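You operate a simulated robot arm through the tools that you are given. There is no shell and no other tool. Be economical: measure what you need, move in short steps, check, and stop when the job is done.

You run a simulated two-armed robot. Do the job below in one go: nothing can be reset, and whatever is moved stays where it is left.

JOB
Tap the three seated pin insulators and reject the dull one.
Fine: light taps, under 60 N; it goes in the reject drawer; mallet back, drawer shut. Set down upright: wooden mallet. Where these are worked on the way, their far stop is far enough and under half their travel is too little: reject drawer.

Only the result counts: the job must be done as asked and must still hold three seconds after the hand-in. Knocking over, shifting, dropping, spilling or breaking anything else fails it.

ROBOT AND FRAMES
Two 7-joint arms with two-finger parallel grippers on one trunk, on a base that drives. Base frame: it is fixed to the floor where the robot stands at the start and does not move with it; the origin is under the middle of the robot, x ahead of it, y to its left, z up. Readings come in mm, rad, newtons and seconds.
The left shoulder is at the start at [70, 177, 1158], the right one opposite. With the tool pointing down near the work surface each hand reaches from about 300 to 740 mm from the robot's upright axis, wherever it stands, measured 20 degrees to its own side. Places, roughly: first felt seat [900, 300, 900]; inside of the reject drawer [900, 500, 700]; pin insulator (9x9x10 cm) [900, 100, 900]; pin insulator (9x9x9 cm) [900, 200, 900]; reject drawer [800, 500, 700]; second felt seat [900, 200, 900]; third felt seat [900, 100, 900]. Payload 3.43 kg a hand.
The tool frame of a hand sits at the grasp point between the pads (the TCP): z along the fingers, y along the line on which they close. The tips reach 30 mm beyond it. The gripper opens to 94 mm. The fingers are 28 mm wide and 10 mm thick; the gripper's body (50 by 96 mm) begins 55 mm behind the TCP.
Orientation is told as [roll, pitch, yaw] about the base's x, y, z axes, in that order, counted from this pose: with the fingers straight down and closing along the base's y, the tool's x points along the base's -x, its y along +y and its z along -z.

CONTROLS
- The arms move only by the tool play_rows. It takes "left_targets", "right_targets" or both (then of equal length, played together; a hand with none holds still); each is one flat list of numbers, 7 for each row, row after row: the shift along the tool's x, y, z in mm, then the turn, a rotation vector about the tool's x, y, z in rad, then the finger opening in mm, from 0 to 94. In form: [dx, dy, dz, ax, ay, az, fingers, dx, dy, dz, ax, ay, az, fingers, ...]. A call has 1 to 10 rows; each row shifts and turns the commanded pose from where the row before left it, along the tool's axes as they then stand. A row lasts 0.2 s, in which the tool goes at most 50 mm and 0.15 rad; a call with a longer step from one row to the next is refused whole, and so is a gripper value outside its range. Where a pose cannot be reached the arm comes as near as it can. A force on the tool above 40 N (or 10 N above the force at the start of the call, whichever is more), or a blocked arm, ends the call early, and 0.2 s more pass. The fingers move at their own pace (about 153 mm/s each) and stop on an object; they squeeze with about 36 N. The grip force told is the motor's: it shows also when the fingers shut on nothing. Time passes only in rows, and 0.2 s behind the last, so rows that do not move let the fingers close. It gives the time, the measured TCP pose, the force on the tool (base axes), the opening and the grip force at its end, in the units of the frame above (readings bear some noise), with the torque about the TCP (base axes, N m) and any sound that the robot's microphone picked up.
- Cameras (640 x 400 px; columns grow to the right, rows downward): "scene" is now at [128.7, 30.2, 1465.9]; the picture's right is [0.36, -0.93, 0.00], its down [-0.62, -0.24, -0.75] and it looks along [0.70, 0.27, -0.66] (base axes); focal length 242 px, centre (320, 200). "left" rides on the left gripper at [76, -14, -102] in its tool frame; the picture's right is [0.18, 0.98, 0.00], its down [-0.75, 0.14, -0.64] and it looks along [-0.63, 0.12, 0.77] (tool axes); focal length 243 px, centre (320, 200). "right" rides on the right gripper at [76, 14, -103] in its tool frame; the picture's right is [-0.18, 0.98, 0.00], its down [-0.75, -0.14, -0.64] and it looks along [-0.63, -0.12, 0.77] (tool axes); focal length 243 px, centre (320, 200). There is no depth. A picture from a camera that has moved, and an enlarged one, comes with that camera's place and axes in the base frame and with its lens.
- snapshot(camera): a new picture of that camera. No time passes.
- slide_trunk(by): slides the trunk up (or, below 0, down) by that many mm; the arms and the scene camera ride with it, the base frame stays. It gives what a move gives, with no picture.
- drive_base(legs): drives the robot by 1 to 6 legs, each [ahead, turn to the left] in mm and rad, along the robot's own axes; the way and the turn of a leg run together, so that a leg with both is an arc; at most 1500 mm and 3.142 rad a leg. The arms and the cameras ride along, it lands a little off, and it stops where it bumps. It gives what a move gives.
- head_to(pan, tilt): turns the head with the scene camera to pan (to the left, within 1.501 rad either way) and tilt (down, from -0.506 to 1.204), counted from straight ahead of the robot. It gives what a move gives.
- enlarge(camera, box): a new picture of the part [left, top, right, bottom] of that camera's present view, enlarged. No time passes.
- sign_off(): hands the job in; it is judged then, once.

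Go step by step. Nothing tells you exact positions but the pictures and the camera data: compare them with the known pose of the tool, close in by small moves and look again before you grip or let go. The budget is 120 turns and 92 pictures, counting those below and the enlarged ones. Unless the task says otherwise, let go and move clear before handing in, and close with one line.

The tools are called after ">>>" as a command line: name --argument value ..., lists and objects as JSON in quotes. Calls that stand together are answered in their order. play_rows: Moves the arms, as the interface text tells. Its arguments: {"type":"object","properties":{"left_targets":{"type":"array","items":{"type":"number"}},"right_targets":{"type":"array","items":{"type":"number"}}},"required":[]} The other tools are called the same way: slide_trunk (by) slides the trunk up or down; drive_base (legs) drives the base; head_to (pan, tilt) turns the head that bears the scene camera; snapshot (camera) takes a picture; enlarge (camera, box) takes an enlarged picture of a part of a camera's view; sign_off () hands the job in.

At the start:

```text
time: 0.0
left_ee_pos: [432.3, 398.2, 1297.7]
left_tcp_rot: [0.001, 0.0, 0.0]
left_wrist_force: [0.4, -0.1, -0.9]
left_ft_torque: [-0.01, -0.03, -0.06]
left_finger_gap: 93.9
left_grip_force: 0.1
right_ee_pos: [418.8, -68.8, 1296.2]
right_tcp_rot: [0.001, 0.0, -0.001]
right_wrist_force: [0.6, 0.2, 0.1]
right_ft_torque: [0.0, -0.01, -0.01]
right_finger_gap: 93.9
right_grip_force: 0.0
trunk travel left (down, up): [-738.0, 102.0]
robot x, y, heading: [-1.0, -3.9, 0.004]
head pan, tilt: [0.367, 0.719]
```

scene: 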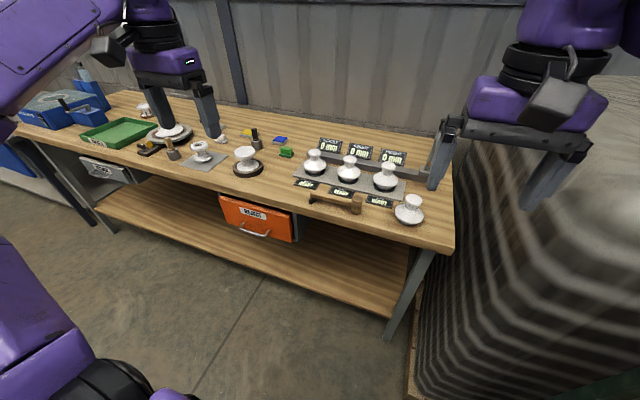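
right: 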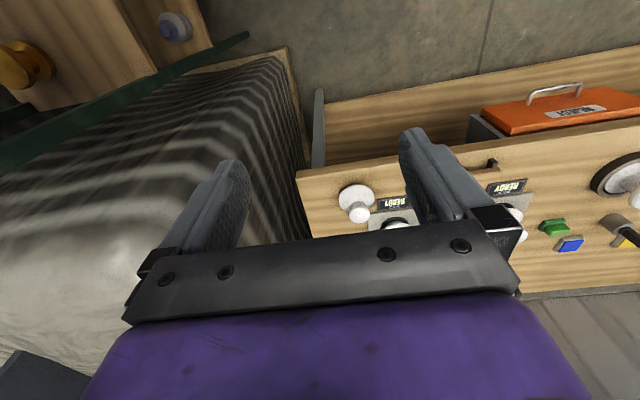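
left: 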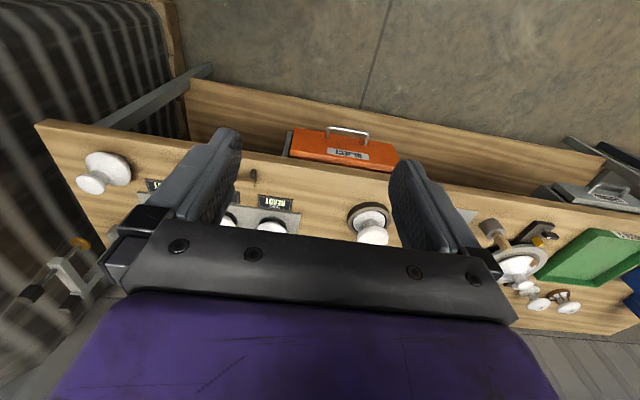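

I see a bench with three seated insulators, a mallet on a rest in front of them, and the orange reject drawer below. I'll enlarge these areas first.

>>> enlarge --camera "scene" --box '[270, 120, 450, 232]'

>>> enlarge --camera "scene" --box '[130, 110, 310, 250]'

```text
3.56 times, centred on (360, 176) of scene
camera zoom: at [128.7, 30.2, 1465.9], right [0.36, -0.93, 0.0], down [-0.62, -0.24, -0.75], along [0.7, 0.27, -0.66], focal length 859 px, centre (178, 285)
```

zoom: 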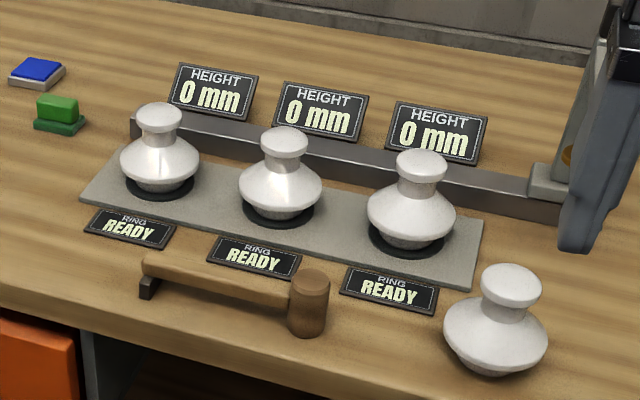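

```text
2.86 times, centred on (220, 180) of scene
camera zoom: at [128.7, 30.2, 1465.9], right [0.36, -0.93, 0.0], down [-0.62, -0.24, -0.75], along [0.7, 0.27, -0.66], focal length 690 px, centre (606, 257)
```

zoom: 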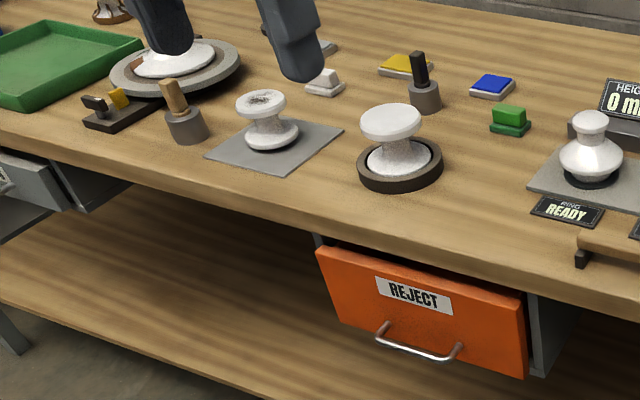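

The mallet lies along y at x≈740 (head y≈133, handle end y≈299) and the seats sit at x≈900. Before driving nearer I check what stands to the front right.

>>> head_to --pan -0.4 --tilt 0.9

>>> snapshot --camera "scene"

>>> head_to --pan 0.6 --tilt 1.0

>>> snapshot --camera "scene"

```text
time: 1.1
left_ee_pos: [431.7, 397.4, 1298.2]
left_tcp_rot: [0.001, -0.002, 0.0]
left_wrist_force: [0.2, -0.4, 0.1]
left_ft_torque: [-0.01, 0.0, 0.01]
left_finger_gap: 94.0
left_grip_force: 0.1
right_ee_pos: [419.8, -69.2, 1296.1]
right_tcp_rot: [0.0, 0.0, 0.002]
right_wrist_force: [0.5, 0.1, -0.4]
right_ft_torque: [-0.04, -0.01, -0.02]
right_finger_gap: 93.9
right_grip_force: 0.1
trunk travel left (down, up): [-738.0, 102.0]
robot x, y, heading: [2.4, 1.1, 0.009]
head pan, tilt: [-0.4, 0.901]
```

```text
86 pictures are left
camera scene: at [119.7, -29.3, 1451.4], right [-0.39, -0.92, 0.0], down [-0.72, 0.3, -0.62], along [0.57, -0.24, -0.78], focal length 242 px, centre (320, 200)
```

scene: 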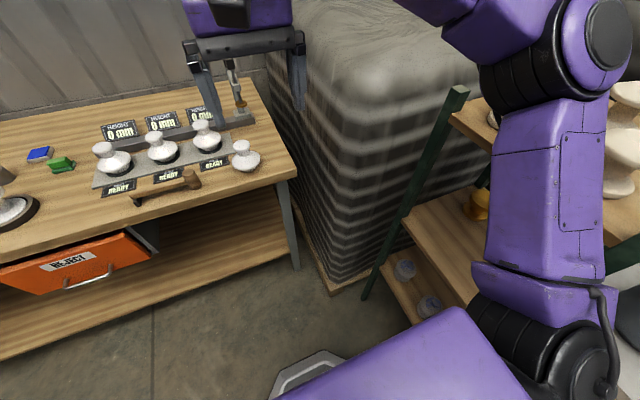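

```text
time: 2.4
left_ee_pos: [431.3, 398.3, 1297.8]
left_tcp_rot: [0.0, 0.0, -0.001]
left_wrist_force: [-0.4, -0.2, 0.2]
left_ft_torque: [-0.04, 0.02, 0.01]
left_finger_gap: 94.0
left_grip_force: 0.1
right_ee_pos: [418.5, -68.6, 1296.1]
right_tcp_rot: [-0.002, 0.0, -0.001]
right_wrist_force: [0.3, -0.4, 0.4]
right_ft_torque: [-0.01, -0.02, 0.01]
right_finger_gap: 93.8
right_grip_force: 0.0
trunk travel left (down, up): [-738.0, 102.0]
robot x, y, heading: [0.7, -0.1, -0.001]
head pan, tilt: [0.6, 1.0]
```

```text
85 pictures are left
camera scene: at [107.6, 39.3, 1444.2], right [0.56, -0.83, 0.0], down [-0.69, -0.47, -0.54], along [0.45, 0.3, -0.84], focal length 242 px, centre (320, 200)
```

scene: 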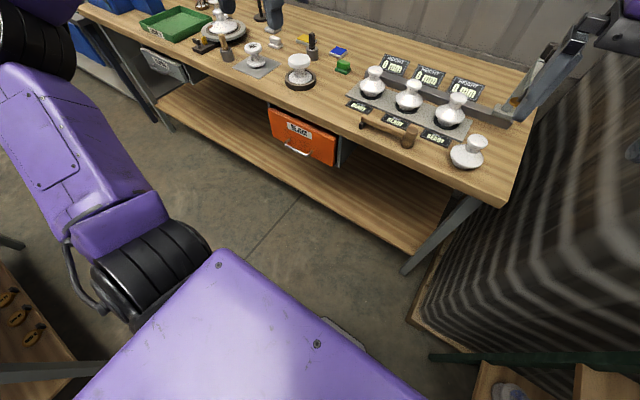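

The way ahead is clear for about 250 mm (a pallet corner is near x=530, y=-270). I drive 220 mm ahead and look again.

>>> drive_base --legs '[[220, 0]]'

>>> head_to --pan 0.4 --tilt 0.85

>>> snapshot --camera "scene"

```text
time: 4.1
left_ee_pos: [632.9, 397.9, 1301.9]
left_tcp_rot: [-0.001, -0.012, -0.001]
left_wrist_force: [-0.2, 0.4, 0.2]
left_ft_torque: [0.0, 0.01, 0.01]
left_finger_gap: 94.0
left_grip_force: 0.1
right_ee_pos: [617.5, -69.3, 1306.2]
right_tcp_rot: [0.001, -0.024, 0.001]
right_wrist_force: [-0.4, 0.0, -0.4]
right_ft_torque: [0.01, 0.0, -0.03]
right_finger_gap: 94.1
right_grip_force: 0.1
trunk travel left (down, up): [-738.0, 102.0]
robot x, y, heading: [213.5, -1.0, -0.009]
head pan, tilt: [0.6, 1.0]
stopped in leg 1: the robot was blocked; the commanded pose is now the measured one
```

```text
time: 4.9
left_ee_pos: [631.4, 398.0, 1303.5]
left_tcp_rot: [-0.002, -0.015, -0.001]
left_wrist_force: [0.2, -0.1, -0.9]
left_ft_torque: [-0.01, 0.02, -0.01]
left_finger_gap: 93.9
left_grip_force: 0.1
right_ee_pos: [616.0, -67.7, 1305.6]
right_tcp_rot: [0.002, -0.023, 0.0]
right_wrist_force: [-0.1, -0.9, 0.8]
right_ft_torque: [-0.03, 0.02, 0.04]
right_finger_gap: 93.8
right_grip_force: 0.2
trunk travel left (down, up): [-738.0, 102.0]
robot x, y, heading: [214.0, 2.3, -0.003]
head pan, tilt: [0.4, 0.85]
```

```text
84 pictures are left
camera scene: at [320.5, 30.7, 1457.2], right [0.38, -0.92, 0.01], down [-0.69, -0.29, -0.67], along [0.62, 0.25, -0.74], focal length 242 px, centre (320, 200)
```

scene: 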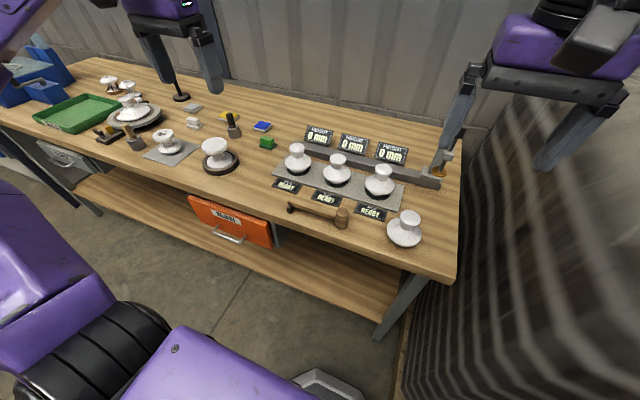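

The drive stopped about 7 mm short against something. I back off a little to release the contact.

>>> drive_base --legs '[[-15, 0]]'

>>> head_to --pan -0.4 --tilt 1.1

>>> snapshot --camera "scene"

>>> snapshot --camera "left"

```text
time: 5.6
left_ee_pos: [626.8, 400.5, 1298.5]
left_tcp_rot: [-0.002, -0.006, 0.0]
left_wrist_force: [0.7, 0.7, 0.0]
left_ft_torque: [-0.03, 0.04, -0.04]
left_finger_gap: 93.9
left_grip_force: 0.0
right_ee_pos: [611.9, -66.1, 1300.1]
right_tcp_rot: [0.0, -0.011, 0.0]
right_wrist_force: [0.4, -0.6, -0.1]
right_ft_torque: [0.03, -0.01, 0.02]
right_finger_gap: 94.0
right_grip_force: 0.0
trunk travel left (down, up): [-738.0, 102.0]
robot x, y, heading: [202.0, -2.2, -0.001]
head pan, tilt: [0.4, 0.85]
```

```text
time: 6.8
left_ee_pos: [626.4, 399.8, 1299.2]
left_tcp_rot: [-0.001, -0.005, 0.0]
left_wrist_force: [-0.2, 0.3, -0.5]
left_ft_torque: [-0.01, -0.01, -0.02]
left_finger_gap: 94.1
left_grip_force: 0.0
right_ee_pos: [613.6, -67.6, 1301.0]
right_tcp_rot: [0.0, -0.009, 0.0]
right_wrist_force: [0.0, -0.1, 0.6]
right_ft_torque: [0.02, 0.0, 0.01]
right_finger_gap: 94.0
right_grip_force: 0.0
trunk travel left (down, up): [-738.0, 102.0]
robot x, y, heading: [199.2, 0.9, -0.005]
head pan, tilt: [-0.4, 1.1]
```

```text
83 pictures are left
camera scene: at [303.5, -23.4, 1438.0], right [-0.39, -0.92, 0.0], down [-0.82, 0.35, -0.46], along [0.42, -0.18, -0.89], focal length 242 px, centre (320, 200)
```

scene: 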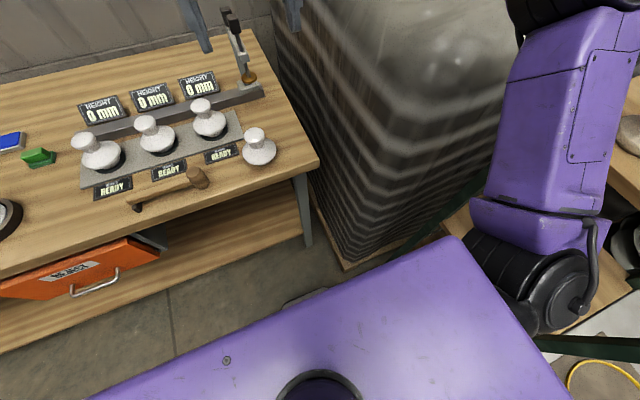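

```text
82 pictures are left
camera left: at [549.9, 384.3, 1400.8], right [-0.18, 0.98, 0.0], down [0.75, 0.14, 0.65], along [0.63, 0.12, -0.76], focal length 243 px, centre (320, 200)
```

left: 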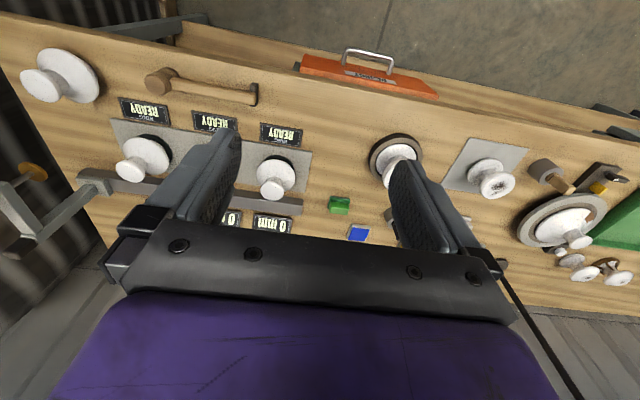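

Contact is released; the robot axis is near x=200. I bring the left hand over the mallet handle and start turning it to close across the handle.

>>> play_rows --left_targets '[-14, -25, 28, 0, 0, 0.1428, 60, -14, -25, 28, 0, 0, 0, 60, -14, -25, 28, 0, 0, 0, 60, -14, -25, 28, 0, 0, 0, 60, -14, -25, 28, 0, 0, 0, 60, -14, -25, 28, 0, 0, 0, 60, -14, -25, 28, 0, 0, 0, 60]'

>>> play_rows --left_targets '[0, 0, 0, 0, 0, 0.1428, 60, 0, 0, 0, 0, 0, 0.1428, 60, 0, 0, 0, 0, 0, 0.1428, 60, 0, 0, 0, 0, 0, 0.1428, 60, 0, 0, 0, 0, 0, 0.1428, 60, 0, 0, 0, 0, 0, 0.1428, 60, 0, 0, 0, 0, 0, 0.1428, 60, 0, 0, 0, 0, 0, 0.1428, 60, 0, 0, 0, 0, 0, 0.1428, 60, 0, 0, 0, 0, 0, 0.1428, 60]'

>>> snapshot --camera "left"

>>> snapshot --camera "scene"

```text
time: 8.4
left_ee_pos: [706.5, 217.0, 1105.4]
left_tcp_rot: [-0.002, -0.006, -0.142]
left_wrist_force: [0.2, 0.5, -0.9]
left_ft_torque: [-0.01, 0.05, -0.02]
left_finger_gap: 60.3
left_grip_force: 0.1
right_ee_pos: [613.8, -67.7, 1300.3]
right_tcp_rot: [0.0, -0.01, 0.0]
right_wrist_force: [0.1, 0.7, 0.7]
right_ft_torque: [0.01, 0.02, -0.03]
right_finger_gap: 94.0
right_grip_force: 0.0
trunk travel left (down, up): [-738.0, 102.0]
robot x, y, heading: [200.4, 3.0, -0.005]
head pan, tilt: [-0.4, 1.1]
```

```text
time: 10.6
left_ee_pos: [705.0, 215.5, 1103.8]
left_tcp_rot: [0.008, 0.0, -1.574]
left_wrist_force: [0.6, -0.1, -0.2]
left_ft_torque: [-0.02, 0.01, -0.01]
left_finger_gap: 59.9
left_grip_force: 0.1
right_ee_pos: [612.9, -68.0, 1299.7]
right_tcp_rot: [0.0, -0.011, 0.0]
right_wrist_force: [0.1, -0.7, -0.5]
right_ft_torque: [-0.01, 0.0, 0.02]
right_finger_gap: 94.3
right_grip_force: 0.1
trunk travel left (down, up): [-738.0, 102.0]
robot x, y, heading: [203.1, -3.0, -0.001]
head pan, tilt: [-0.4, 1.1]
```

```text
81 pictures are left
camera left: at [688.8, 289.8, 1206.6], right [0.98, 0.18, 0.0], down [0.14, -0.75, 0.64], along [0.12, -0.63, -0.77], focal length 243 px, centre (320, 200)
```

left: 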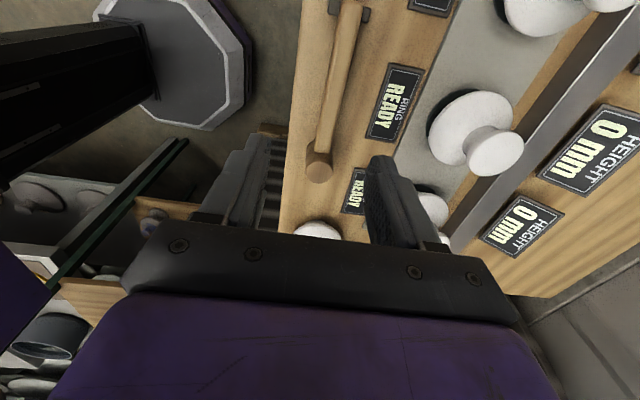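

```text
80 pictures are left
camera scene: at [303.6, -23.6, 1438.1], right [-0.39, -0.92, 0.0], down [-0.82, 0.35, -0.46], along [0.42, -0.18, -0.89], focal length 242 px, centre (320, 200)
```

scene: 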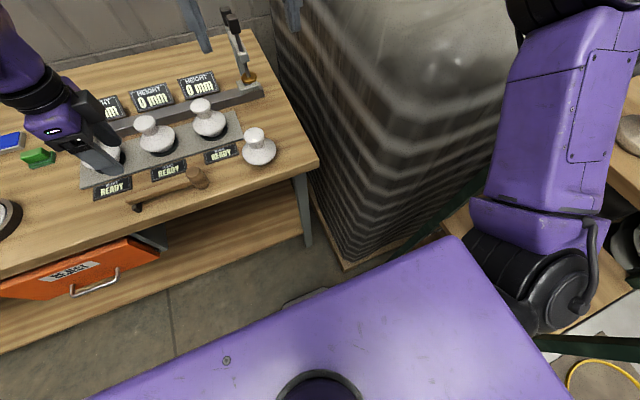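

The handle shows at about x=718, y 135–286. I enlarge to see the mallet's shape and heights.

>>> enlarge --camera "left" --box '[270, 0, 430, 200]'

>>> enlarge --camera "scene" --box '[80, 90, 280, 230]'

```text
2.00 times, centred on (350, 100) of left
camera zoom: at [688.8, 289.8, 1206.6], right [0.98, 0.18, 0.0], down [0.14, -0.75, 0.64], along [0.12, -0.63, -0.77], focal length 485 px, centre (260, 400)
```

zoom: 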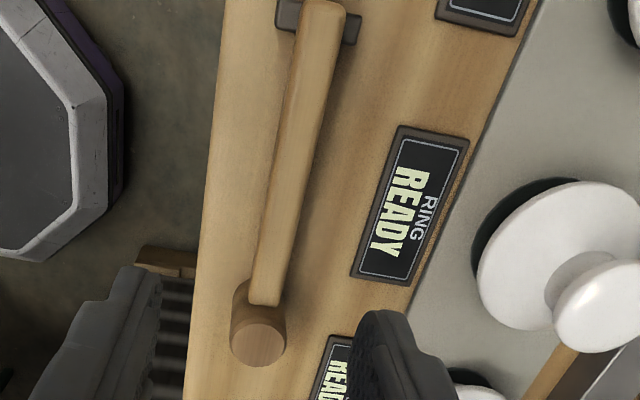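

```text
2.86 times, centred on (180, 160) of scene
camera zoom: at [303.6, -23.6, 1438.1], right [-0.39, -0.92, 0.0], down [-0.82, 0.35, -0.46], along [0.42, -0.18, -0.89], focal length 690 px, centre (720, 314)
```

zoom: 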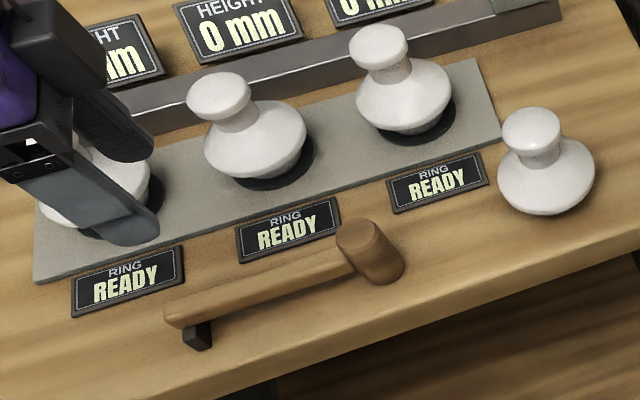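

The mallet head top is at about (718, 130, 955), the bench at about z=900 and the handle at about z=930. I move to (718, 188) and descend part way, then look.

>>> play_rows --left_targets '[-14, 7, 40, 0, 0, 0, 60, -13, 6, 45, 0, 0, 0, 60, 0, 0, 0, 0, 0, 0, 60]'

>>> snapshot --camera "left"

>>> head_to --pan 0.25 --tilt 0.95

>>> snapshot --camera "scene"

```text
time: 11.4
left_ee_pos: [719.3, 185.9, 1022.3]
left_tcp_rot: [0.005, -0.001, -1.572]
left_wrist_force: [-0.4, 0.9, -0.3]
left_ft_torque: [0.0, 0.03, 0.02]
left_finger_gap: 60.1
left_grip_force: 0.0
right_ee_pos: [612.8, -68.4, 1301.0]
right_tcp_rot: [0.0, -0.011, 0.001]
right_wrist_force: [0.1, 0.1, 0.0]
right_ft_torque: [-0.04, 0.04, -0.03]
right_finger_gap: 93.8
right_grip_force: 0.1
trunk travel left (down, up): [-738.0, 102.0]
robot x, y, heading: [198.9, 2.3, -0.007]
head pan, tilt: [-0.4, 1.1]
```

```text
77 pictures are left
camera left: at [703.0, 261.9, 1123.4], right [0.98, 0.18, 0.0], down [0.14, -0.75, 0.64], along [0.12, -0.63, -0.77], focal length 243 px, centre (320, 200)
```

left: 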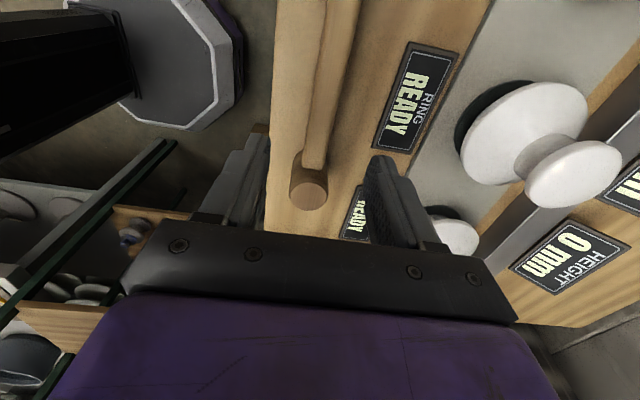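

```text
time: 12.4
left_ee_pos: [719.0, 187.1, 1022.3]
left_tcp_rot: [0.005, 0.001, -1.57]
left_wrist_force: [0.3, 0.1, -0.3]
left_ft_torque: [0.0, 0.0, 0.01]
left_finger_gap: 59.9
left_grip_force: 0.1
right_ee_pos: [613.1, -68.2, 1300.4]
right_tcp_rot: [0.0, -0.012, 0.0]
right_wrist_force: [-0.1, 0.5, -0.2]
right_ft_torque: [-0.02, -0.02, -0.02]
right_finger_gap: 93.9
right_grip_force: 0.1
trunk travel left (down, up): [-738.0, 102.0]
robot x, y, heading: [203.2, -1.0, -0.005]
head pan, tilt: [0.25, 0.949]
```

```text
76 pictures are left
camera scene: at [316.0, 18.8, 1448.2], right [0.24, -0.97, 0.0], down [-0.79, -0.2, -0.58], along [0.57, 0.14, -0.81], focal length 242 px, centre (320, 200)
```

scene: 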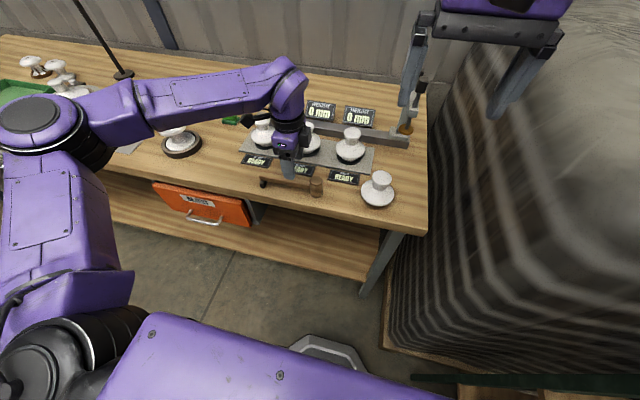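

The fingers straddle the handle line. I descend to z≈942 and close.

>>> play_rows --left_targets '[0, 0, 30, 0, 0, 0, 60, 0, 0, 30, 0, 0, 0, 60, 0, 0, 20, 0, 0, 0, 60, 0, 0, 0, 0, 0, 0, 60]'

>>> snapshot --camera "left"

>>> enlarge --camera "scene" --box '[220, 120, 400, 230]'

```text
time: 13.4
left_ee_pos: [719.5, 187.1, 939.2]
left_tcp_rot: [0.005, -0.003, -1.571]
left_wrist_force: [1.0, 0.1, 0.1]
left_ft_torque: [-0.01, -0.01, -0.03]
left_finger_gap: 59.7
left_grip_force: 0.1
right_ee_pos: [614.2, -68.7, 1301.1]
right_tcp_rot: [0.0, -0.01, 0.001]
right_wrist_force: [-0.2, -1.1, 0.0]
right_ft_torque: [0.02, 0.05, 0.01]
right_finger_gap: 94.1
right_grip_force: 0.0
trunk travel left (down, up): [-738.0, 102.0]
robot x, y, heading: [202.7, 0.4, -0.005]
head pan, tilt: [0.25, 0.949]
```

```text
75 pictures are left
camera left: at [703.0, 262.1, 1040.2], right [0.98, 0.18, 0.0], down [0.14, -0.75, 0.64], along [0.12, -0.63, -0.76], focal length 243 px, centre (320, 200)
```

left: 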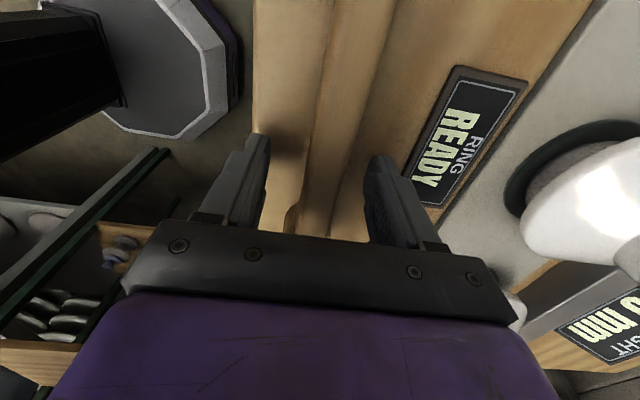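

```text
3.56 times, centred on (310, 175) of scene
camera zoom: at [316.0, 18.9, 1448.2], right [0.24, -0.97, 0.0], down [-0.79, -0.2, -0.58], along [0.57, 0.14, -0.81], focal length 859 px, centre (356, 289)
```

zoom: 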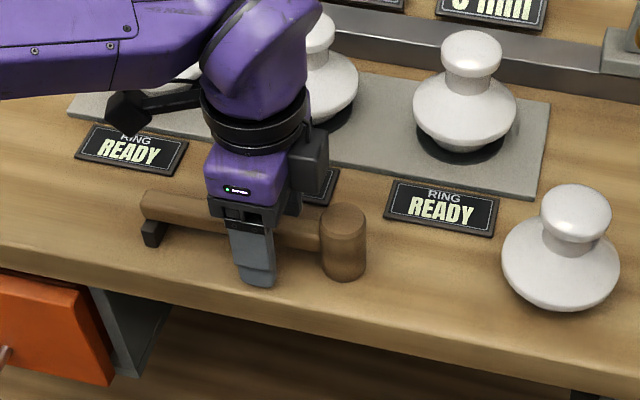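

The handle is between the fingers; I close.

>>> play_rows --left_targets '[0, 0, 0, 0, 0, 0, 35, 0, 0, 0, 0, 0, 0, 15, 0, 0, 0, 0, 0, 0, 0, 0, 0, 0, 0, 0, 0, 0]'

>>> play_rows --left_targets '[0, 0, -20, 0, 0, 0, 0, 0, 0, -30, 0, 0, 0, 0, 0, 0, -40, 0, 0, 0, 0, 0, 0, -40, 0, 0, 0, 0, 0, 0, 0, 0, 0, 0, 0]'

>>> enlarge --camera "scene" --box '[220, 80, 400, 230]'

>>> snapshot --camera "left"

```text
time: 14.4
left_ee_pos: [717.6, 186.7, 937.5]
left_tcp_rot: [0.005, -0.002, -1.57]
left_wrist_force: [0.2, -0.1, 0.5]
left_ft_torque: [-0.08, -0.01, 0.06]
left_finger_gap: 23.8
left_grip_force: 35.7
right_ee_pos: [613.1, -67.4, 1299.4]
right_tcp_rot: [0.001, -0.011, 0.0]
right_wrist_force: [0.3, 0.3, 0.0]
right_ft_torque: [0.01, -0.01, 0.0]
right_finger_gap: 94.2
right_grip_force: 0.0
trunk travel left (down, up): [-738.0, 102.0]
robot x, y, heading: [198.5, 2.1, -0.002]
head pan, tilt: [0.25, 0.949]
```

```text
time: 15.6
left_ee_pos: [716.5, 184.1, 1070.0]
left_tcp_rot: [0.003, 0.0, -1.572]
left_wrist_force: [0.7, 0.8, -1.0]
left_ft_torque: [0.03, 0.04, -0.01]
left_finger_gap: 23.7
left_grip_force: 36.4
right_ee_pos: [613.0, -67.4, 1300.7]
right_tcp_rot: [-0.001, -0.011, 0.0]
right_wrist_force: [0.6, 0.8, -0.1]
right_ft_torque: [-0.01, -0.02, -0.02]
right_finger_gap: 94.2
right_grip_force: 0.1
trunk travel left (down, up): [-738.0, 102.0]
robot x, y, heading: [199.2, -1.9, -0.005]
head pan, tilt: [0.25, 0.949]
```

```text
2.67 times, centred on (310, 155) of scene
camera zoom: at [316.0, 18.8, 1448.2], right [0.24, -0.97, 0.0], down [-0.79, -0.2, -0.58], along [0.57, 0.14, -0.81], focal length 644 px, centre (347, 320)
```

zoom: 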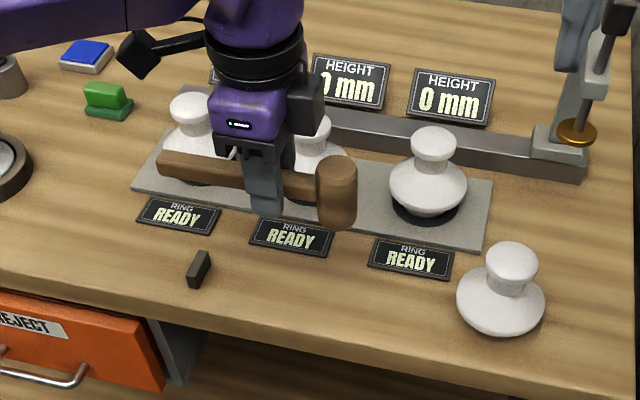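

```text
72 pictures are left
camera left: at [700.4, 260.2, 1171.6], right [0.98, 0.18, 0.0], down [0.14, -0.75, 0.64], along [0.12, -0.63, -0.77], focal length 243 px, centre (320, 200)
```

left: 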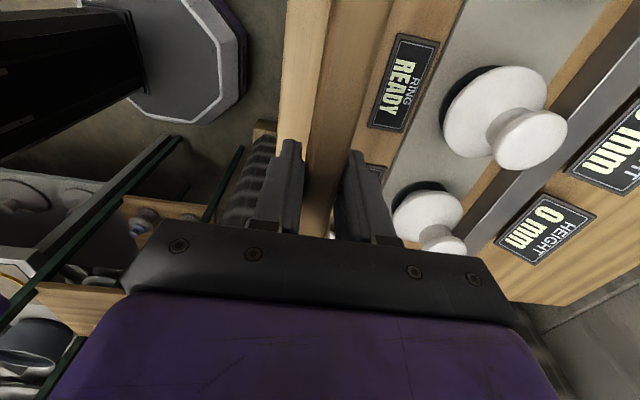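

The mallet is held level (pick pose 717.6, 186.7, 937.5). I raise it and turn so the handle points at the robot, then look at the head against the insulators.

>>> play_rows --left_targets '[0, 0, -40, 0, 0, -0.1428, 0, 0, 0, 0, 0, 0, -0.1428, 0, 0, 0, 0, 0, 0, -0.1428, 0, 0, 0, 0, 0, 0, -0.1428, 0, 0, 0, 0, 0, 0, -0.1428, 0, 0, 0, 0, 0, 0, -0.1428, 0, 0, 0, 0, 0, 0, -0.1428, 0, 0, 0, 0, 0, 0, -0.1428, 0, 0, 0, 0, 0, 0, -0.1428, 0, 0, 0, 0, 0, 0, -0.1428, 0]'

>>> play_rows --left_targets '[0, 0, 0, 0, 0, -0.1428, 0, 0, 0, 0, 0, 0, 0, 0]'

>>> snapshot --camera "left"

>>> snapshot --camera "scene"

```text
time: 17.8
left_ee_pos: [718.2, 186.2, 1109.6]
left_tcp_rot: [-0.001, -0.003, -0.139]
left_wrist_force: [0.9, -0.4, -1.6]
left_ft_torque: [0.0, -0.01, 0.03]
left_finger_gap: 24.0
left_grip_force: 36.1
right_ee_pos: [613.0, -69.3, 1300.1]
right_tcp_rot: [0.0, -0.012, 0.001]
right_wrist_force: [0.8, -0.6, 0.3]
right_ft_torque: [0.01, -0.01, 0.0]
right_finger_gap: 94.2
right_grip_force: 0.0
trunk travel left (down, up): [-738.0, 102.0]
robot x, y, heading: [198.8, 0.1, -0.01]
head pan, tilt: [0.25, 0.949]
```

```text
time: 18.4
left_ee_pos: [716.8, 185.1, 1108.7]
left_tcp_rot: [-0.003, -0.003, 0.001]
left_wrist_force: [-1.0, -0.4, -0.8]
left_ft_torque: [-0.01, 0.04, -0.01]
left_finger_gap: 23.9
left_grip_force: 36.0
right_ee_pos: [613.3, -68.9, 1300.8]
right_tcp_rot: [0.0, -0.01, 0.0]
right_wrist_force: [-0.1, 0.2, 0.0]
right_ft_torque: [0.0, -0.03, 0.01]
right_finger_gap: 94.1
right_grip_force: 0.0
trunk travel left (down, up): [-738.0, 102.0]
robot x, y, heading: [198.4, -3.0, -0.004]
head pan, tilt: [0.25, 0.949]
```

```text
71 pictures are left
camera left: at [639.6, 171.0, 1210.7], right [-0.19, 0.98, 0.0], down [0.75, 0.14, 0.64], along [0.63, 0.12, -0.76], focal length 243 px, centre (320, 200)
```

left: 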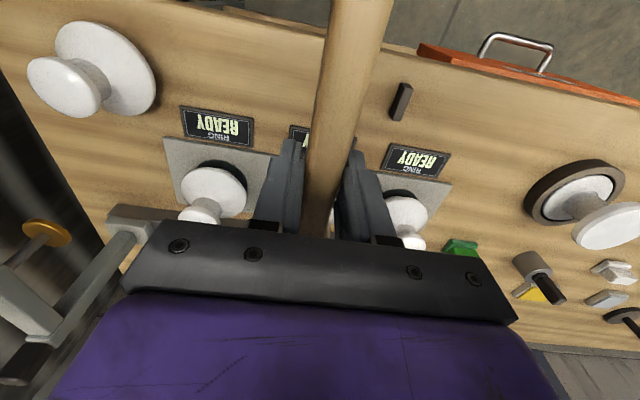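

```text
70 pictures are left
camera scene: at [315.8, 18.1, 1448.3], right [0.24, -0.97, 0.0], down [-0.79, -0.2, -0.58], along [0.57, 0.14, -0.81], focal length 242 px, centre (320, 200)
```

scene: 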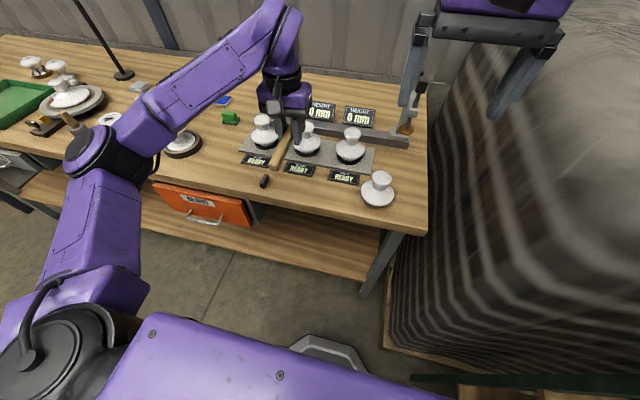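

The head is hidden from the wrist camera, so I will judge by the scene camera. I move the head over the right-hand insulator (estimated at (870, 66)), staying about 35 mm above it.

>>> play_rows --left_targets '[-24, -30, 0, 0, 0, 0, 0, -24, -30, 0, 0, 0, 0, 0, -25, -30, 0, 0, 0, 0, 0, -25, -29, 0, 0, 0, 0, 0, 0, 0, 20, 0, 0, 0, 0, 0, 0, 10, 0, 0, 0, 0, 0, 0, 0, 0, 0, 0, 0]'

>>> enlarge --camera "scene" --box '[280, 80, 430, 200]'

>>> snapshot --camera "right"

```text
time: 20.0
left_ee_pos: [815.3, 68.4, 1081.3]
left_tcp_rot: [-0.002, -0.005, 0.0]
left_wrist_force: [0.2, 0.1, -0.6]
left_ft_torque: [0.04, -0.01, 0.02]
left_finger_gap: 23.7
left_grip_force: 35.8
right_ee_pos: [612.8, -69.1, 1298.9]
right_tcp_rot: [0.001, -0.009, 0.0]
right_wrist_force: [-0.3, 0.2, -0.2]
right_ft_torque: [0.02, -0.01, 0.01]
right_finger_gap: 94.2
right_grip_force: 0.1
trunk travel left (down, up): [-738.0, 102.0]
robot x, y, heading: [202.5, -3.1, -0.005]
head pan, tilt: [0.25, 0.949]
```

```text
3.33 times, centred on (355, 140) of scene
camera zoom: at [316.0, 18.1, 1448.3], right [0.24, -0.97, 0.0], down [-0.79, -0.2, -0.58], along [0.57, 0.14, -0.81], focal length 805 px, centre (203, 400)
```

zoom: 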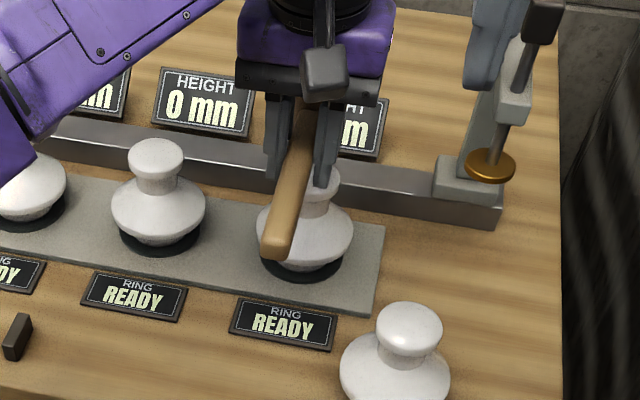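

```text
68 pictures are left
camera right: at [536.0, -54.7, 1402.6], right [0.18, 0.98, 0.0], down [0.75, -0.14, 0.65], along [0.64, -0.12, -0.76], focal length 243 px, centre (320, 200)
```

right: 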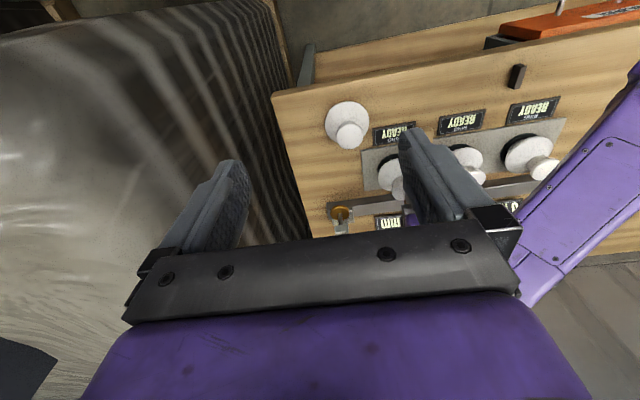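

The head is hidden from the scene camera too. I'll take a wrist picture here to triangulate the insulators.

>>> snapshot --camera "left"

>>> enlarge --camera "scene" --box '[330, 100, 400, 150]'

```text
67 pictures are left
camera left: at [737.3, 52.3, 1181.7], right [-0.18, 0.98, 0.0], down [0.75, 0.14, 0.65], along [0.63, 0.12, -0.76], focal length 243 px, centre (320, 200)
```

left: 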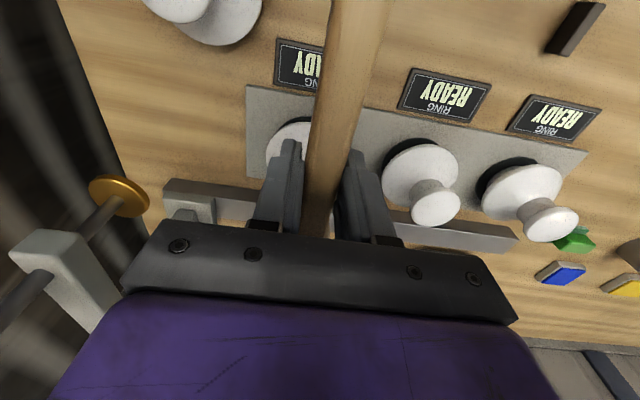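

```text
8.00 times, centred on (365, 125) of scene
camera zoom: at [316.0, 18.1, 1448.3], right [0.24, -0.97, 0.0], down [-0.79, -0.2, -0.58], along [0.57, 0.14, -0.81], focal length 1933 px, centre (-40, 800)
```

zoom: 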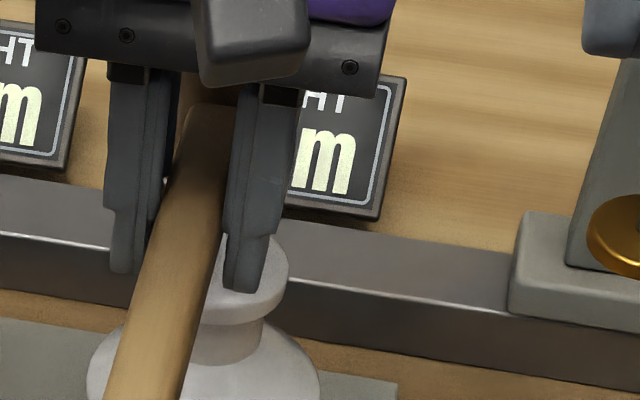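

Triangulation puts the caps at x≈885, y≈346/205/66 with tops at about z=990–1000. I move the head over the right one and lower it in small steps.

>>> play_rows --left_targets '[-13, -2, 0, 0, 0, 0, 0, 0, 0, 10, 0, 0, 0, 0, 0, 0, 10, 0, 0, 0, 0, 0, 0, 8, 0, 0, 0, 0, 0, 0, 0, 0, 0, 0, 0]'

>>> enlarge --camera "scene" --box '[320, 90, 410, 170]'

>>> snapshot --camera "right"

```text
time: 21.2
left_ee_pos: [828.2, 65.5, 1051.1]
left_tcp_rot: [0.0, -0.005, 0.0]
left_wrist_force: [0.2, -0.1, -0.4]
left_ft_torque: [0.01, 0.01, -0.02]
left_finger_gap: 23.8
left_grip_force: 35.9
right_ee_pos: [612.8, -69.1, 1300.0]
right_tcp_rot: [0.0, -0.01, 0.001]
right_wrist_force: [-0.4, 0.8, 0.7]
right_ft_torque: [-0.01, -0.01, 0.0]
right_finger_gap: 93.8
right_grip_force: 0.0
trunk travel left (down, up): [-738.0, 102.0]
robot x, y, heading: [204.4, -0.7, -0.005]
head pan, tilt: [0.25, 0.949]
```

```text
5.00 times, centred on (365, 130) of scene
camera zoom: at [315.9, 18.1, 1448.3], right [0.24, -0.97, 0.0], down [-0.79, -0.2, -0.58], along [0.57, 0.14, -0.81], focal length 1208 px, centre (95, 550)
```

zoom: 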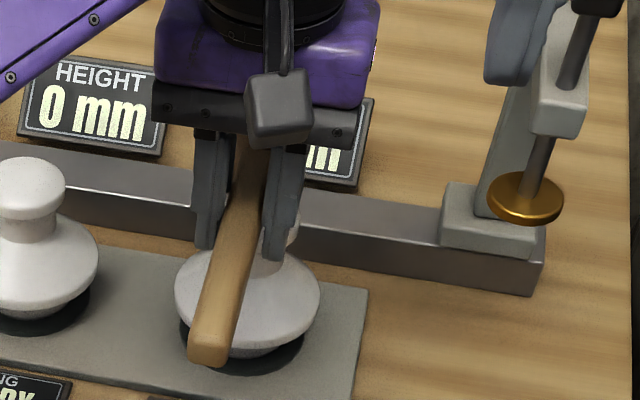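

```text
64 pictures are left
camera right: at [535.9, -54.7, 1402.6], right [0.18, 0.98, 0.0], down [0.75, -0.14, 0.65], along [0.64, -0.12, -0.76], focal length 243 px, centre (320, 200)
```

right: 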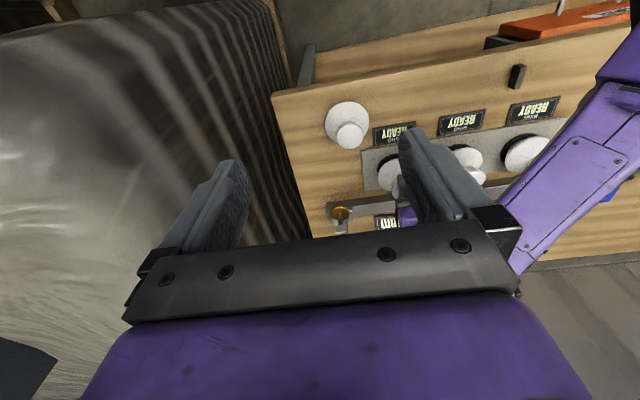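

Aligned. I lower in 2 mm rows toward first contact.

>>> play_rows --left_targets '[0, 0, 2, 0, 0, 0, 0, 0, 0, 2, 0, 0, 0, 0, 0, 0, 2, 0, 0, 0, 0, 0, 0, 2, 0, 0, 0, 0, 0, 0, 2, 0, 0, 0, 0, 0, 0, 2, 0, 0, 0, 0, 0, 0, 0, 0, 0, 0, 0]'

```text
time: 22.8
left_ee_pos: [828.1, 64.6, 1040.4]
left_tcp_rot: [-0.001, -0.008, -0.001]
left_wrist_force: [-7.6, 2.4, 23.8]
left_ft_torque: [-0.01, -0.83, 0.1]
left_finger_gap: 24.0
left_grip_force: 35.9
right_ee_pos: [612.8, -69.1, 1300.9]
right_tcp_rot: [0.002, -0.013, 0.0]
right_wrist_force: [-0.7, -0.1, -0.1]
right_ft_torque: [-0.06, -0.02, 0.02]
right_finger_gap: 93.9
right_grip_force: 0.0
trunk travel left (down, up): [-738.0, 102.0]
robot x, y, heading: [202.0, 0.7, -0.008]
head pan, tilt: [0.25, 0.949]
```

Contact came at TCP z≈1041 with 24 N. I lift clear and check the display.

>>> play_rows --left_targets '[0, 0, -6, 0, 0, 0, 0, 0, 0, -10, 0, 0, 0, 0, 0, 0, -10, 0, 0, 0, 0, 0]'

>>> enlarge --camera "scene" --box '[230, 80, 420, 200]'

```text
refused: targets must hold 7 numbers for each row
```

```text
3.33 times, centred on (325, 140) of scene
camera zoom: at [314.9, 17.5, 1448.4], right [0.24, -0.97, 0.0], down [-0.79, -0.2, -0.59], along [0.57, 0.14, -0.81], focal length 805 px, centre (303, 400)
```

zoom: 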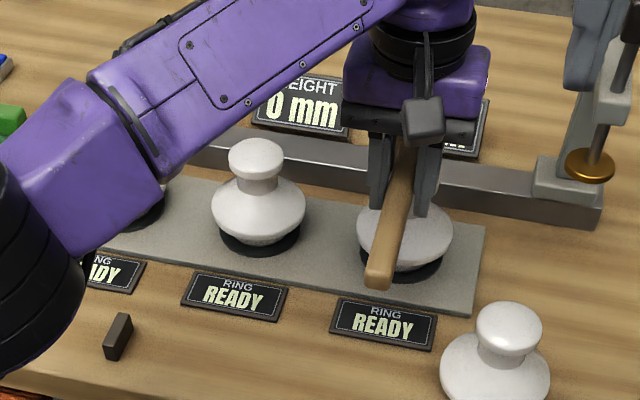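

The slow touch did not register. I lift and give a quick light tap followed by an immediate rise.

>>> play_rows --left_targets '[0, 0, -6, 0, 0, 0, 0, 0, 0, -8, 0, 0, 0, 0, 0, 0, 0, 0, 0, 0, 0, 0, 0, 12, 0, 0, 0, 0, 0, 0, -15, 0, 0, 0, 0, 0, 0, -5, 0, 0, 0, 0]'

>>> enlarge --camera "scene" --box '[230, 80, 420, 200]'

```text
time: 24.2
left_ee_pos: [828.2, 63.1, 1062.9]
left_tcp_rot: [-0.001, -0.003, 0.001]
left_wrist_force: [0.6, -0.7, -1.0]
left_ft_torque: [-0.01, -0.04, 0.01]
left_finger_gap: 23.8
left_grip_force: 35.9
right_ee_pos: [612.9, -68.5, 1299.8]
right_tcp_rot: [0.001, -0.012, 0.001]
right_wrist_force: [0.1, -0.3, -0.2]
right_ft_torque: [0.0, 0.01, -0.02]
right_finger_gap: 93.9
right_grip_force: 0.1
trunk travel left (down, up): [-738.0, 102.0]
robot x, y, heading: [204.0, -2.3, -0.007]
head pan, tilt: [0.25, 0.949]
```

```text
3.33 times, centred on (325, 140) of scene
camera zoom: at [315.5, 17.2, 1448.2], right [0.24, -0.97, 0.0], down [-0.79, -0.2, -0.59], along [0.57, 0.14, -0.81], focal length 805 px, centre (303, 400)
```

zoom: 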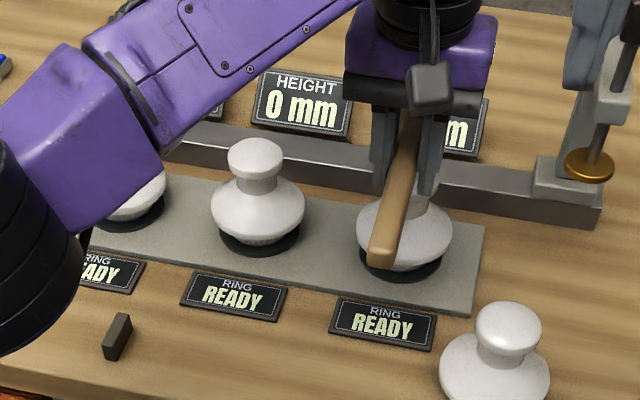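

No mark, probably because the head did not quite reach the cap. I tap a little deeper.

>>> play_rows --left_targets '[0, 0, 11, 0, 0, 0, 0, 0, 0, 12, 0, 0, 0, 0, 0, 0, -12, 0, 0, 0, 0, 0, 0, -11, 0, 0, 0, 0, 0, 0, 0, 0, 0, 0, 0]'

>>> enlarge --camera "scene" --box '[230, 80, 420, 200]'

```text
time: 25.4
left_ee_pos: [828.6, 64.0, 1062.5]
left_tcp_rot: [-0.002, -0.005, 0.0]
left_wrist_force: [-0.4, 0.8, -1.7]
left_ft_torque: [-0.01, 0.03, 0.01]
left_finger_gap: 23.8
left_grip_force: 36.2
right_ee_pos: [612.7, -71.4, 1300.2]
right_tcp_rot: [0.002, -0.01, -0.001]
right_wrist_force: [-0.2, -0.3, 0.5]
right_ft_torque: [-0.01, 0.01, 0.02]
right_finger_gap: 94.2
right_grip_force: 0.0
trunk travel left (down, up): [-738.0, 102.0]
robot x, y, heading: [204.8, -1.7, -0.007]
head pan, tilt: [0.25, 0.949]
```

```text
3.33 times, centred on (325, 140) of scene
camera zoom: at [315.7, 17.2, 1448.3], right [0.24, -0.97, 0.0], down [-0.79, -0.2, -0.59], along [0.57, 0.14, -0.81], focal length 805 px, centre (303, 400)
```

zoom: 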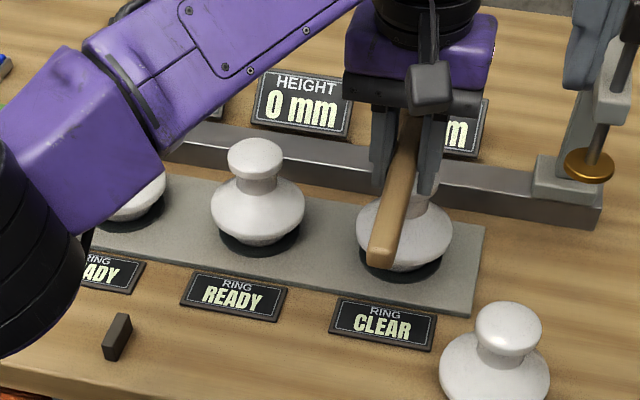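

The right one rings CLEAR. Next is the middle one at y≈205: I raise, shift and descend in 3 mm rows.

>>> play_rows --left_targets '[0, 0, -20, 0, 0, 0, 0, 0, 47, 0, 0, 0, 0, 0, 0, 47, 0, 0, 0, 0, 0, 0, 47, 0, 0, 0, 0, 0, 0, 0, 0, 0, 0, 0, 0]'

>>> enlarge --camera "scene" --box '[230, 80, 420, 200]'

```text
time: 26.6
left_ee_pos: [827.6, 205.8, 1080.0]
left_tcp_rot: [0.002, -0.006, 0.001]
left_wrist_force: [0.1, 0.0, -1.7]
left_ft_torque: [0.0, 0.02, -0.01]
left_finger_gap: 24.0
left_grip_force: 35.5
right_ee_pos: [612.5, -68.9, 1300.3]
right_tcp_rot: [0.002, -0.01, 0.0]
right_wrist_force: [0.0, 0.5, -0.4]
right_ft_torque: [0.02, -0.01, -0.02]
right_finger_gap: 94.2
right_grip_force: 0.1
trunk travel left (down, up): [-738.0, 102.0]
robot x, y, heading: [200.8, 1.6, -0.002]
head pan, tilt: [0.25, 0.949]
```

```text
3.33 times, centred on (325, 140) of scene
camera zoom: at [315.8, 17.4, 1448.3], right [0.24, -0.97, 0.0], down [-0.79, -0.2, -0.59], along [0.57, 0.14, -0.81], focal length 805 px, centre (303, 400)
```

zoom: 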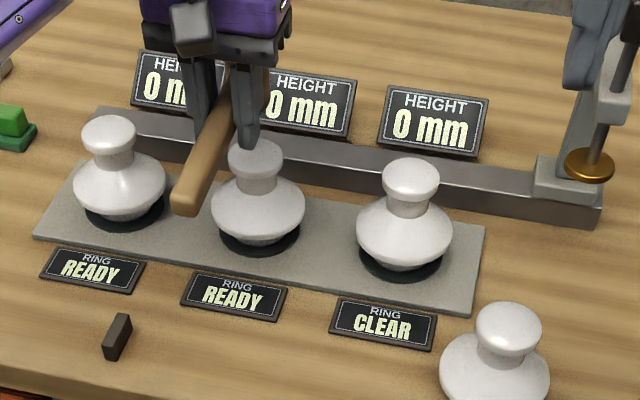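

The head is over the middle cap. I drop to 20 mm above and then feel down slowly.

>>> play_rows --left_targets '[0, 0, 14, 0, 0, 0, 0, 0, 0, 10, 0, 0, 0, 0, 0, 0, 4, 0, 0, 0, 0, 0, 0, 2, 0, 0, 0, 0, 0, 0, 2, 0, 0, 0, 0, 0, 0, 2, 0, 0, 0, 0, 0, 0, 2, 0, 0, 0, 0, 0, 0, 2, 0, 0, 0, 0, 0, 0, 1, 0, 0, 0, 0]'

```text
time: 28.6
left_ee_pos: [830.0, 206.3, 1041.6]
left_tcp_rot: [0.001, -0.005, 0.001]
left_wrist_force: [-0.2, -0.1, -1.1]
left_ft_torque: [-0.05, 0.05, -0.01]
left_finger_gap: 23.9
left_grip_force: 36.0
right_ee_pos: [613.4, -69.3, 1300.2]
right_tcp_rot: [0.001, -0.008, 0.002]
right_wrist_force: [0.0, -0.4, -0.1]
right_ft_torque: [-0.01, -0.01, 0.04]
right_finger_gap: 94.1
right_grip_force: 0.1
trunk travel left (down, up): [-738.0, 102.0]
robot x, y, heading: [203.1, 1.3, -0.004]
head pan, tilt: [0.25, 0.949]
```

>>> play_rows --left_targets '[0, 0, 1.5, 0, 0, 0, 0, 0, 0, 1.5, 0, 0, 0, 0, 0, 0, 0, 0, 0, 0, 0]'

```text
time: 29.4
left_ee_pos: [829.1, 206.2, 1039.4]
left_tcp_rot: [-0.001, -0.004, 0.001]
left_wrist_force: [-1.2, 0.0, -1.7]
left_ft_torque: [0.03, 0.01, 0.0]
left_finger_gap: 23.7
left_grip_force: 35.5
right_ee_pos: [612.4, -71.1, 1299.4]
right_tcp_rot: [0.0, -0.009, 0.0]
right_wrist_force: [0.1, 0.2, -0.2]
right_ft_torque: [0.01, -0.02, 0.0]
right_finger_gap: 94.1
right_grip_force: 0.1
trunk travel left (down, up): [-738.0, 102.0]
robot x, y, heading: [198.5, 0.2, -0.005]
head pan, tilt: [0.25, 0.949]
```

No contact yet; the middle one is a little lower. I continue in small steps.

>>> play_rows --left_targets '[0, 0, 1.5, 0, 0, 0, 0, 0, 0, 1.5, 0, 0, 0, 0, 0, 0, 1, 0, 0, 0, 0, 0, 0, 0, 0, 0, 0, 0]'

>>> enlarge --camera "scene" --box '[260, 90, 360, 170]'

```text
time: 30.4
left_ee_pos: [828.1, 206.0, 1036.5]
left_tcp_rot: [-0.003, -0.005, 0.0]
left_wrist_force: [-0.7, -0.4, -0.9]
left_ft_torque: [0.0, 0.02, 0.01]
left_finger_gap: 23.8
left_grip_force: 36.3
right_ee_pos: [612.2, -68.5, 1300.3]
right_tcp_rot: [0.002, -0.011, 0.001]
right_wrist_force: [-0.2, 0.3, 0.4]
right_ft_torque: [0.01, 0.01, -0.04]
right_finger_gap: 94.1
right_grip_force: 0.0
trunk travel left (down, up): [-738.0, 102.0]
robot x, y, heading: [199.1, -0.5, -0.004]
head pan, tilt: [0.25, 0.949]
```

```text
5.00 times, centred on (310, 130) of scene
camera zoom: at [315.7, 17.5, 1448.3], right [0.24, -0.97, 0.0], down [-0.79, -0.2, -0.59], along [0.57, 0.14, -0.81], focal length 1208 px, centre (370, 550)
```

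zoom: 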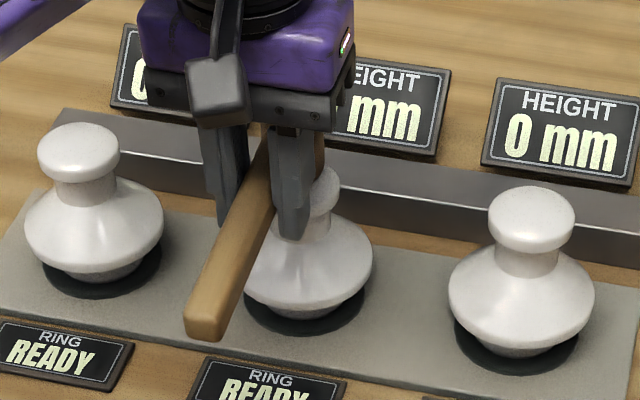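

The cap centre is at y≈202, so I shift 3 mm and keep feeling down.

>>> play_rows --left_targets '[0, -3, 1, 0, 0, 0, 0, 0, 0, 1.5, 0, 0, 0, 0, 0, 0, 1.5, 0, 0, 0, 0, 0, 0, 0, 0, 0, 0, 0]'

>>> play_rows --left_targets '[0, 0, 1, 0, 0, 0, 0, 0, 0, 1, 0, 0, 0, 0, 0, 0, 1, 0, 0, 0, 0, 0, 0, 0, 0, 0, 0, 0]'

```text
time: 31.4
left_ee_pos: [827.5, 202.1, 1032.9]
left_tcp_rot: [-0.002, -0.008, 0.0]
left_wrist_force: [-8.0, 5.7, 22.5]
left_ft_torque: [0.15, -0.86, 0.29]
left_finger_gap: 24.3
left_grip_force: 36.0
right_ee_pos: [612.0, -68.4, 1300.1]
right_tcp_rot: [0.0, -0.009, 0.0]
right_wrist_force: [0.7, -0.5, -0.2]
right_ft_torque: [0.02, 0.01, 0.02]
right_finger_gap: 94.0
right_grip_force: 0.0
trunk travel left (down, up): [-738.0, 102.0]
robot x, y, heading: [197.5, 1.8, -0.004]
head pan, tilt: [0.25, 0.949]
```

```text
time: 32.4
left_ee_pos: [827.6, 201.4, 1030.4]
left_tcp_rot: [0.0, -0.004, 0.0]
left_wrist_force: [-8.4, 5.5, 21.4]
left_ft_torque: [0.1, -0.84, 0.2]
left_finger_gap: 24.0
left_grip_force: 35.9
right_ee_pos: [611.8, -70.1, 1300.9]
right_tcp_rot: [0.002, -0.011, 0.0]
right_wrist_force: [-0.7, 0.1, -0.5]
right_ft_torque: [0.01, 0.01, 0.02]
right_finger_gap: 94.0
right_grip_force: 0.0
trunk travel left (down, up): [-738.0, 102.0]
robot x, y, heading: [198.7, -3.5, -0.005]
head pan, tilt: [0.25, 0.949]
```

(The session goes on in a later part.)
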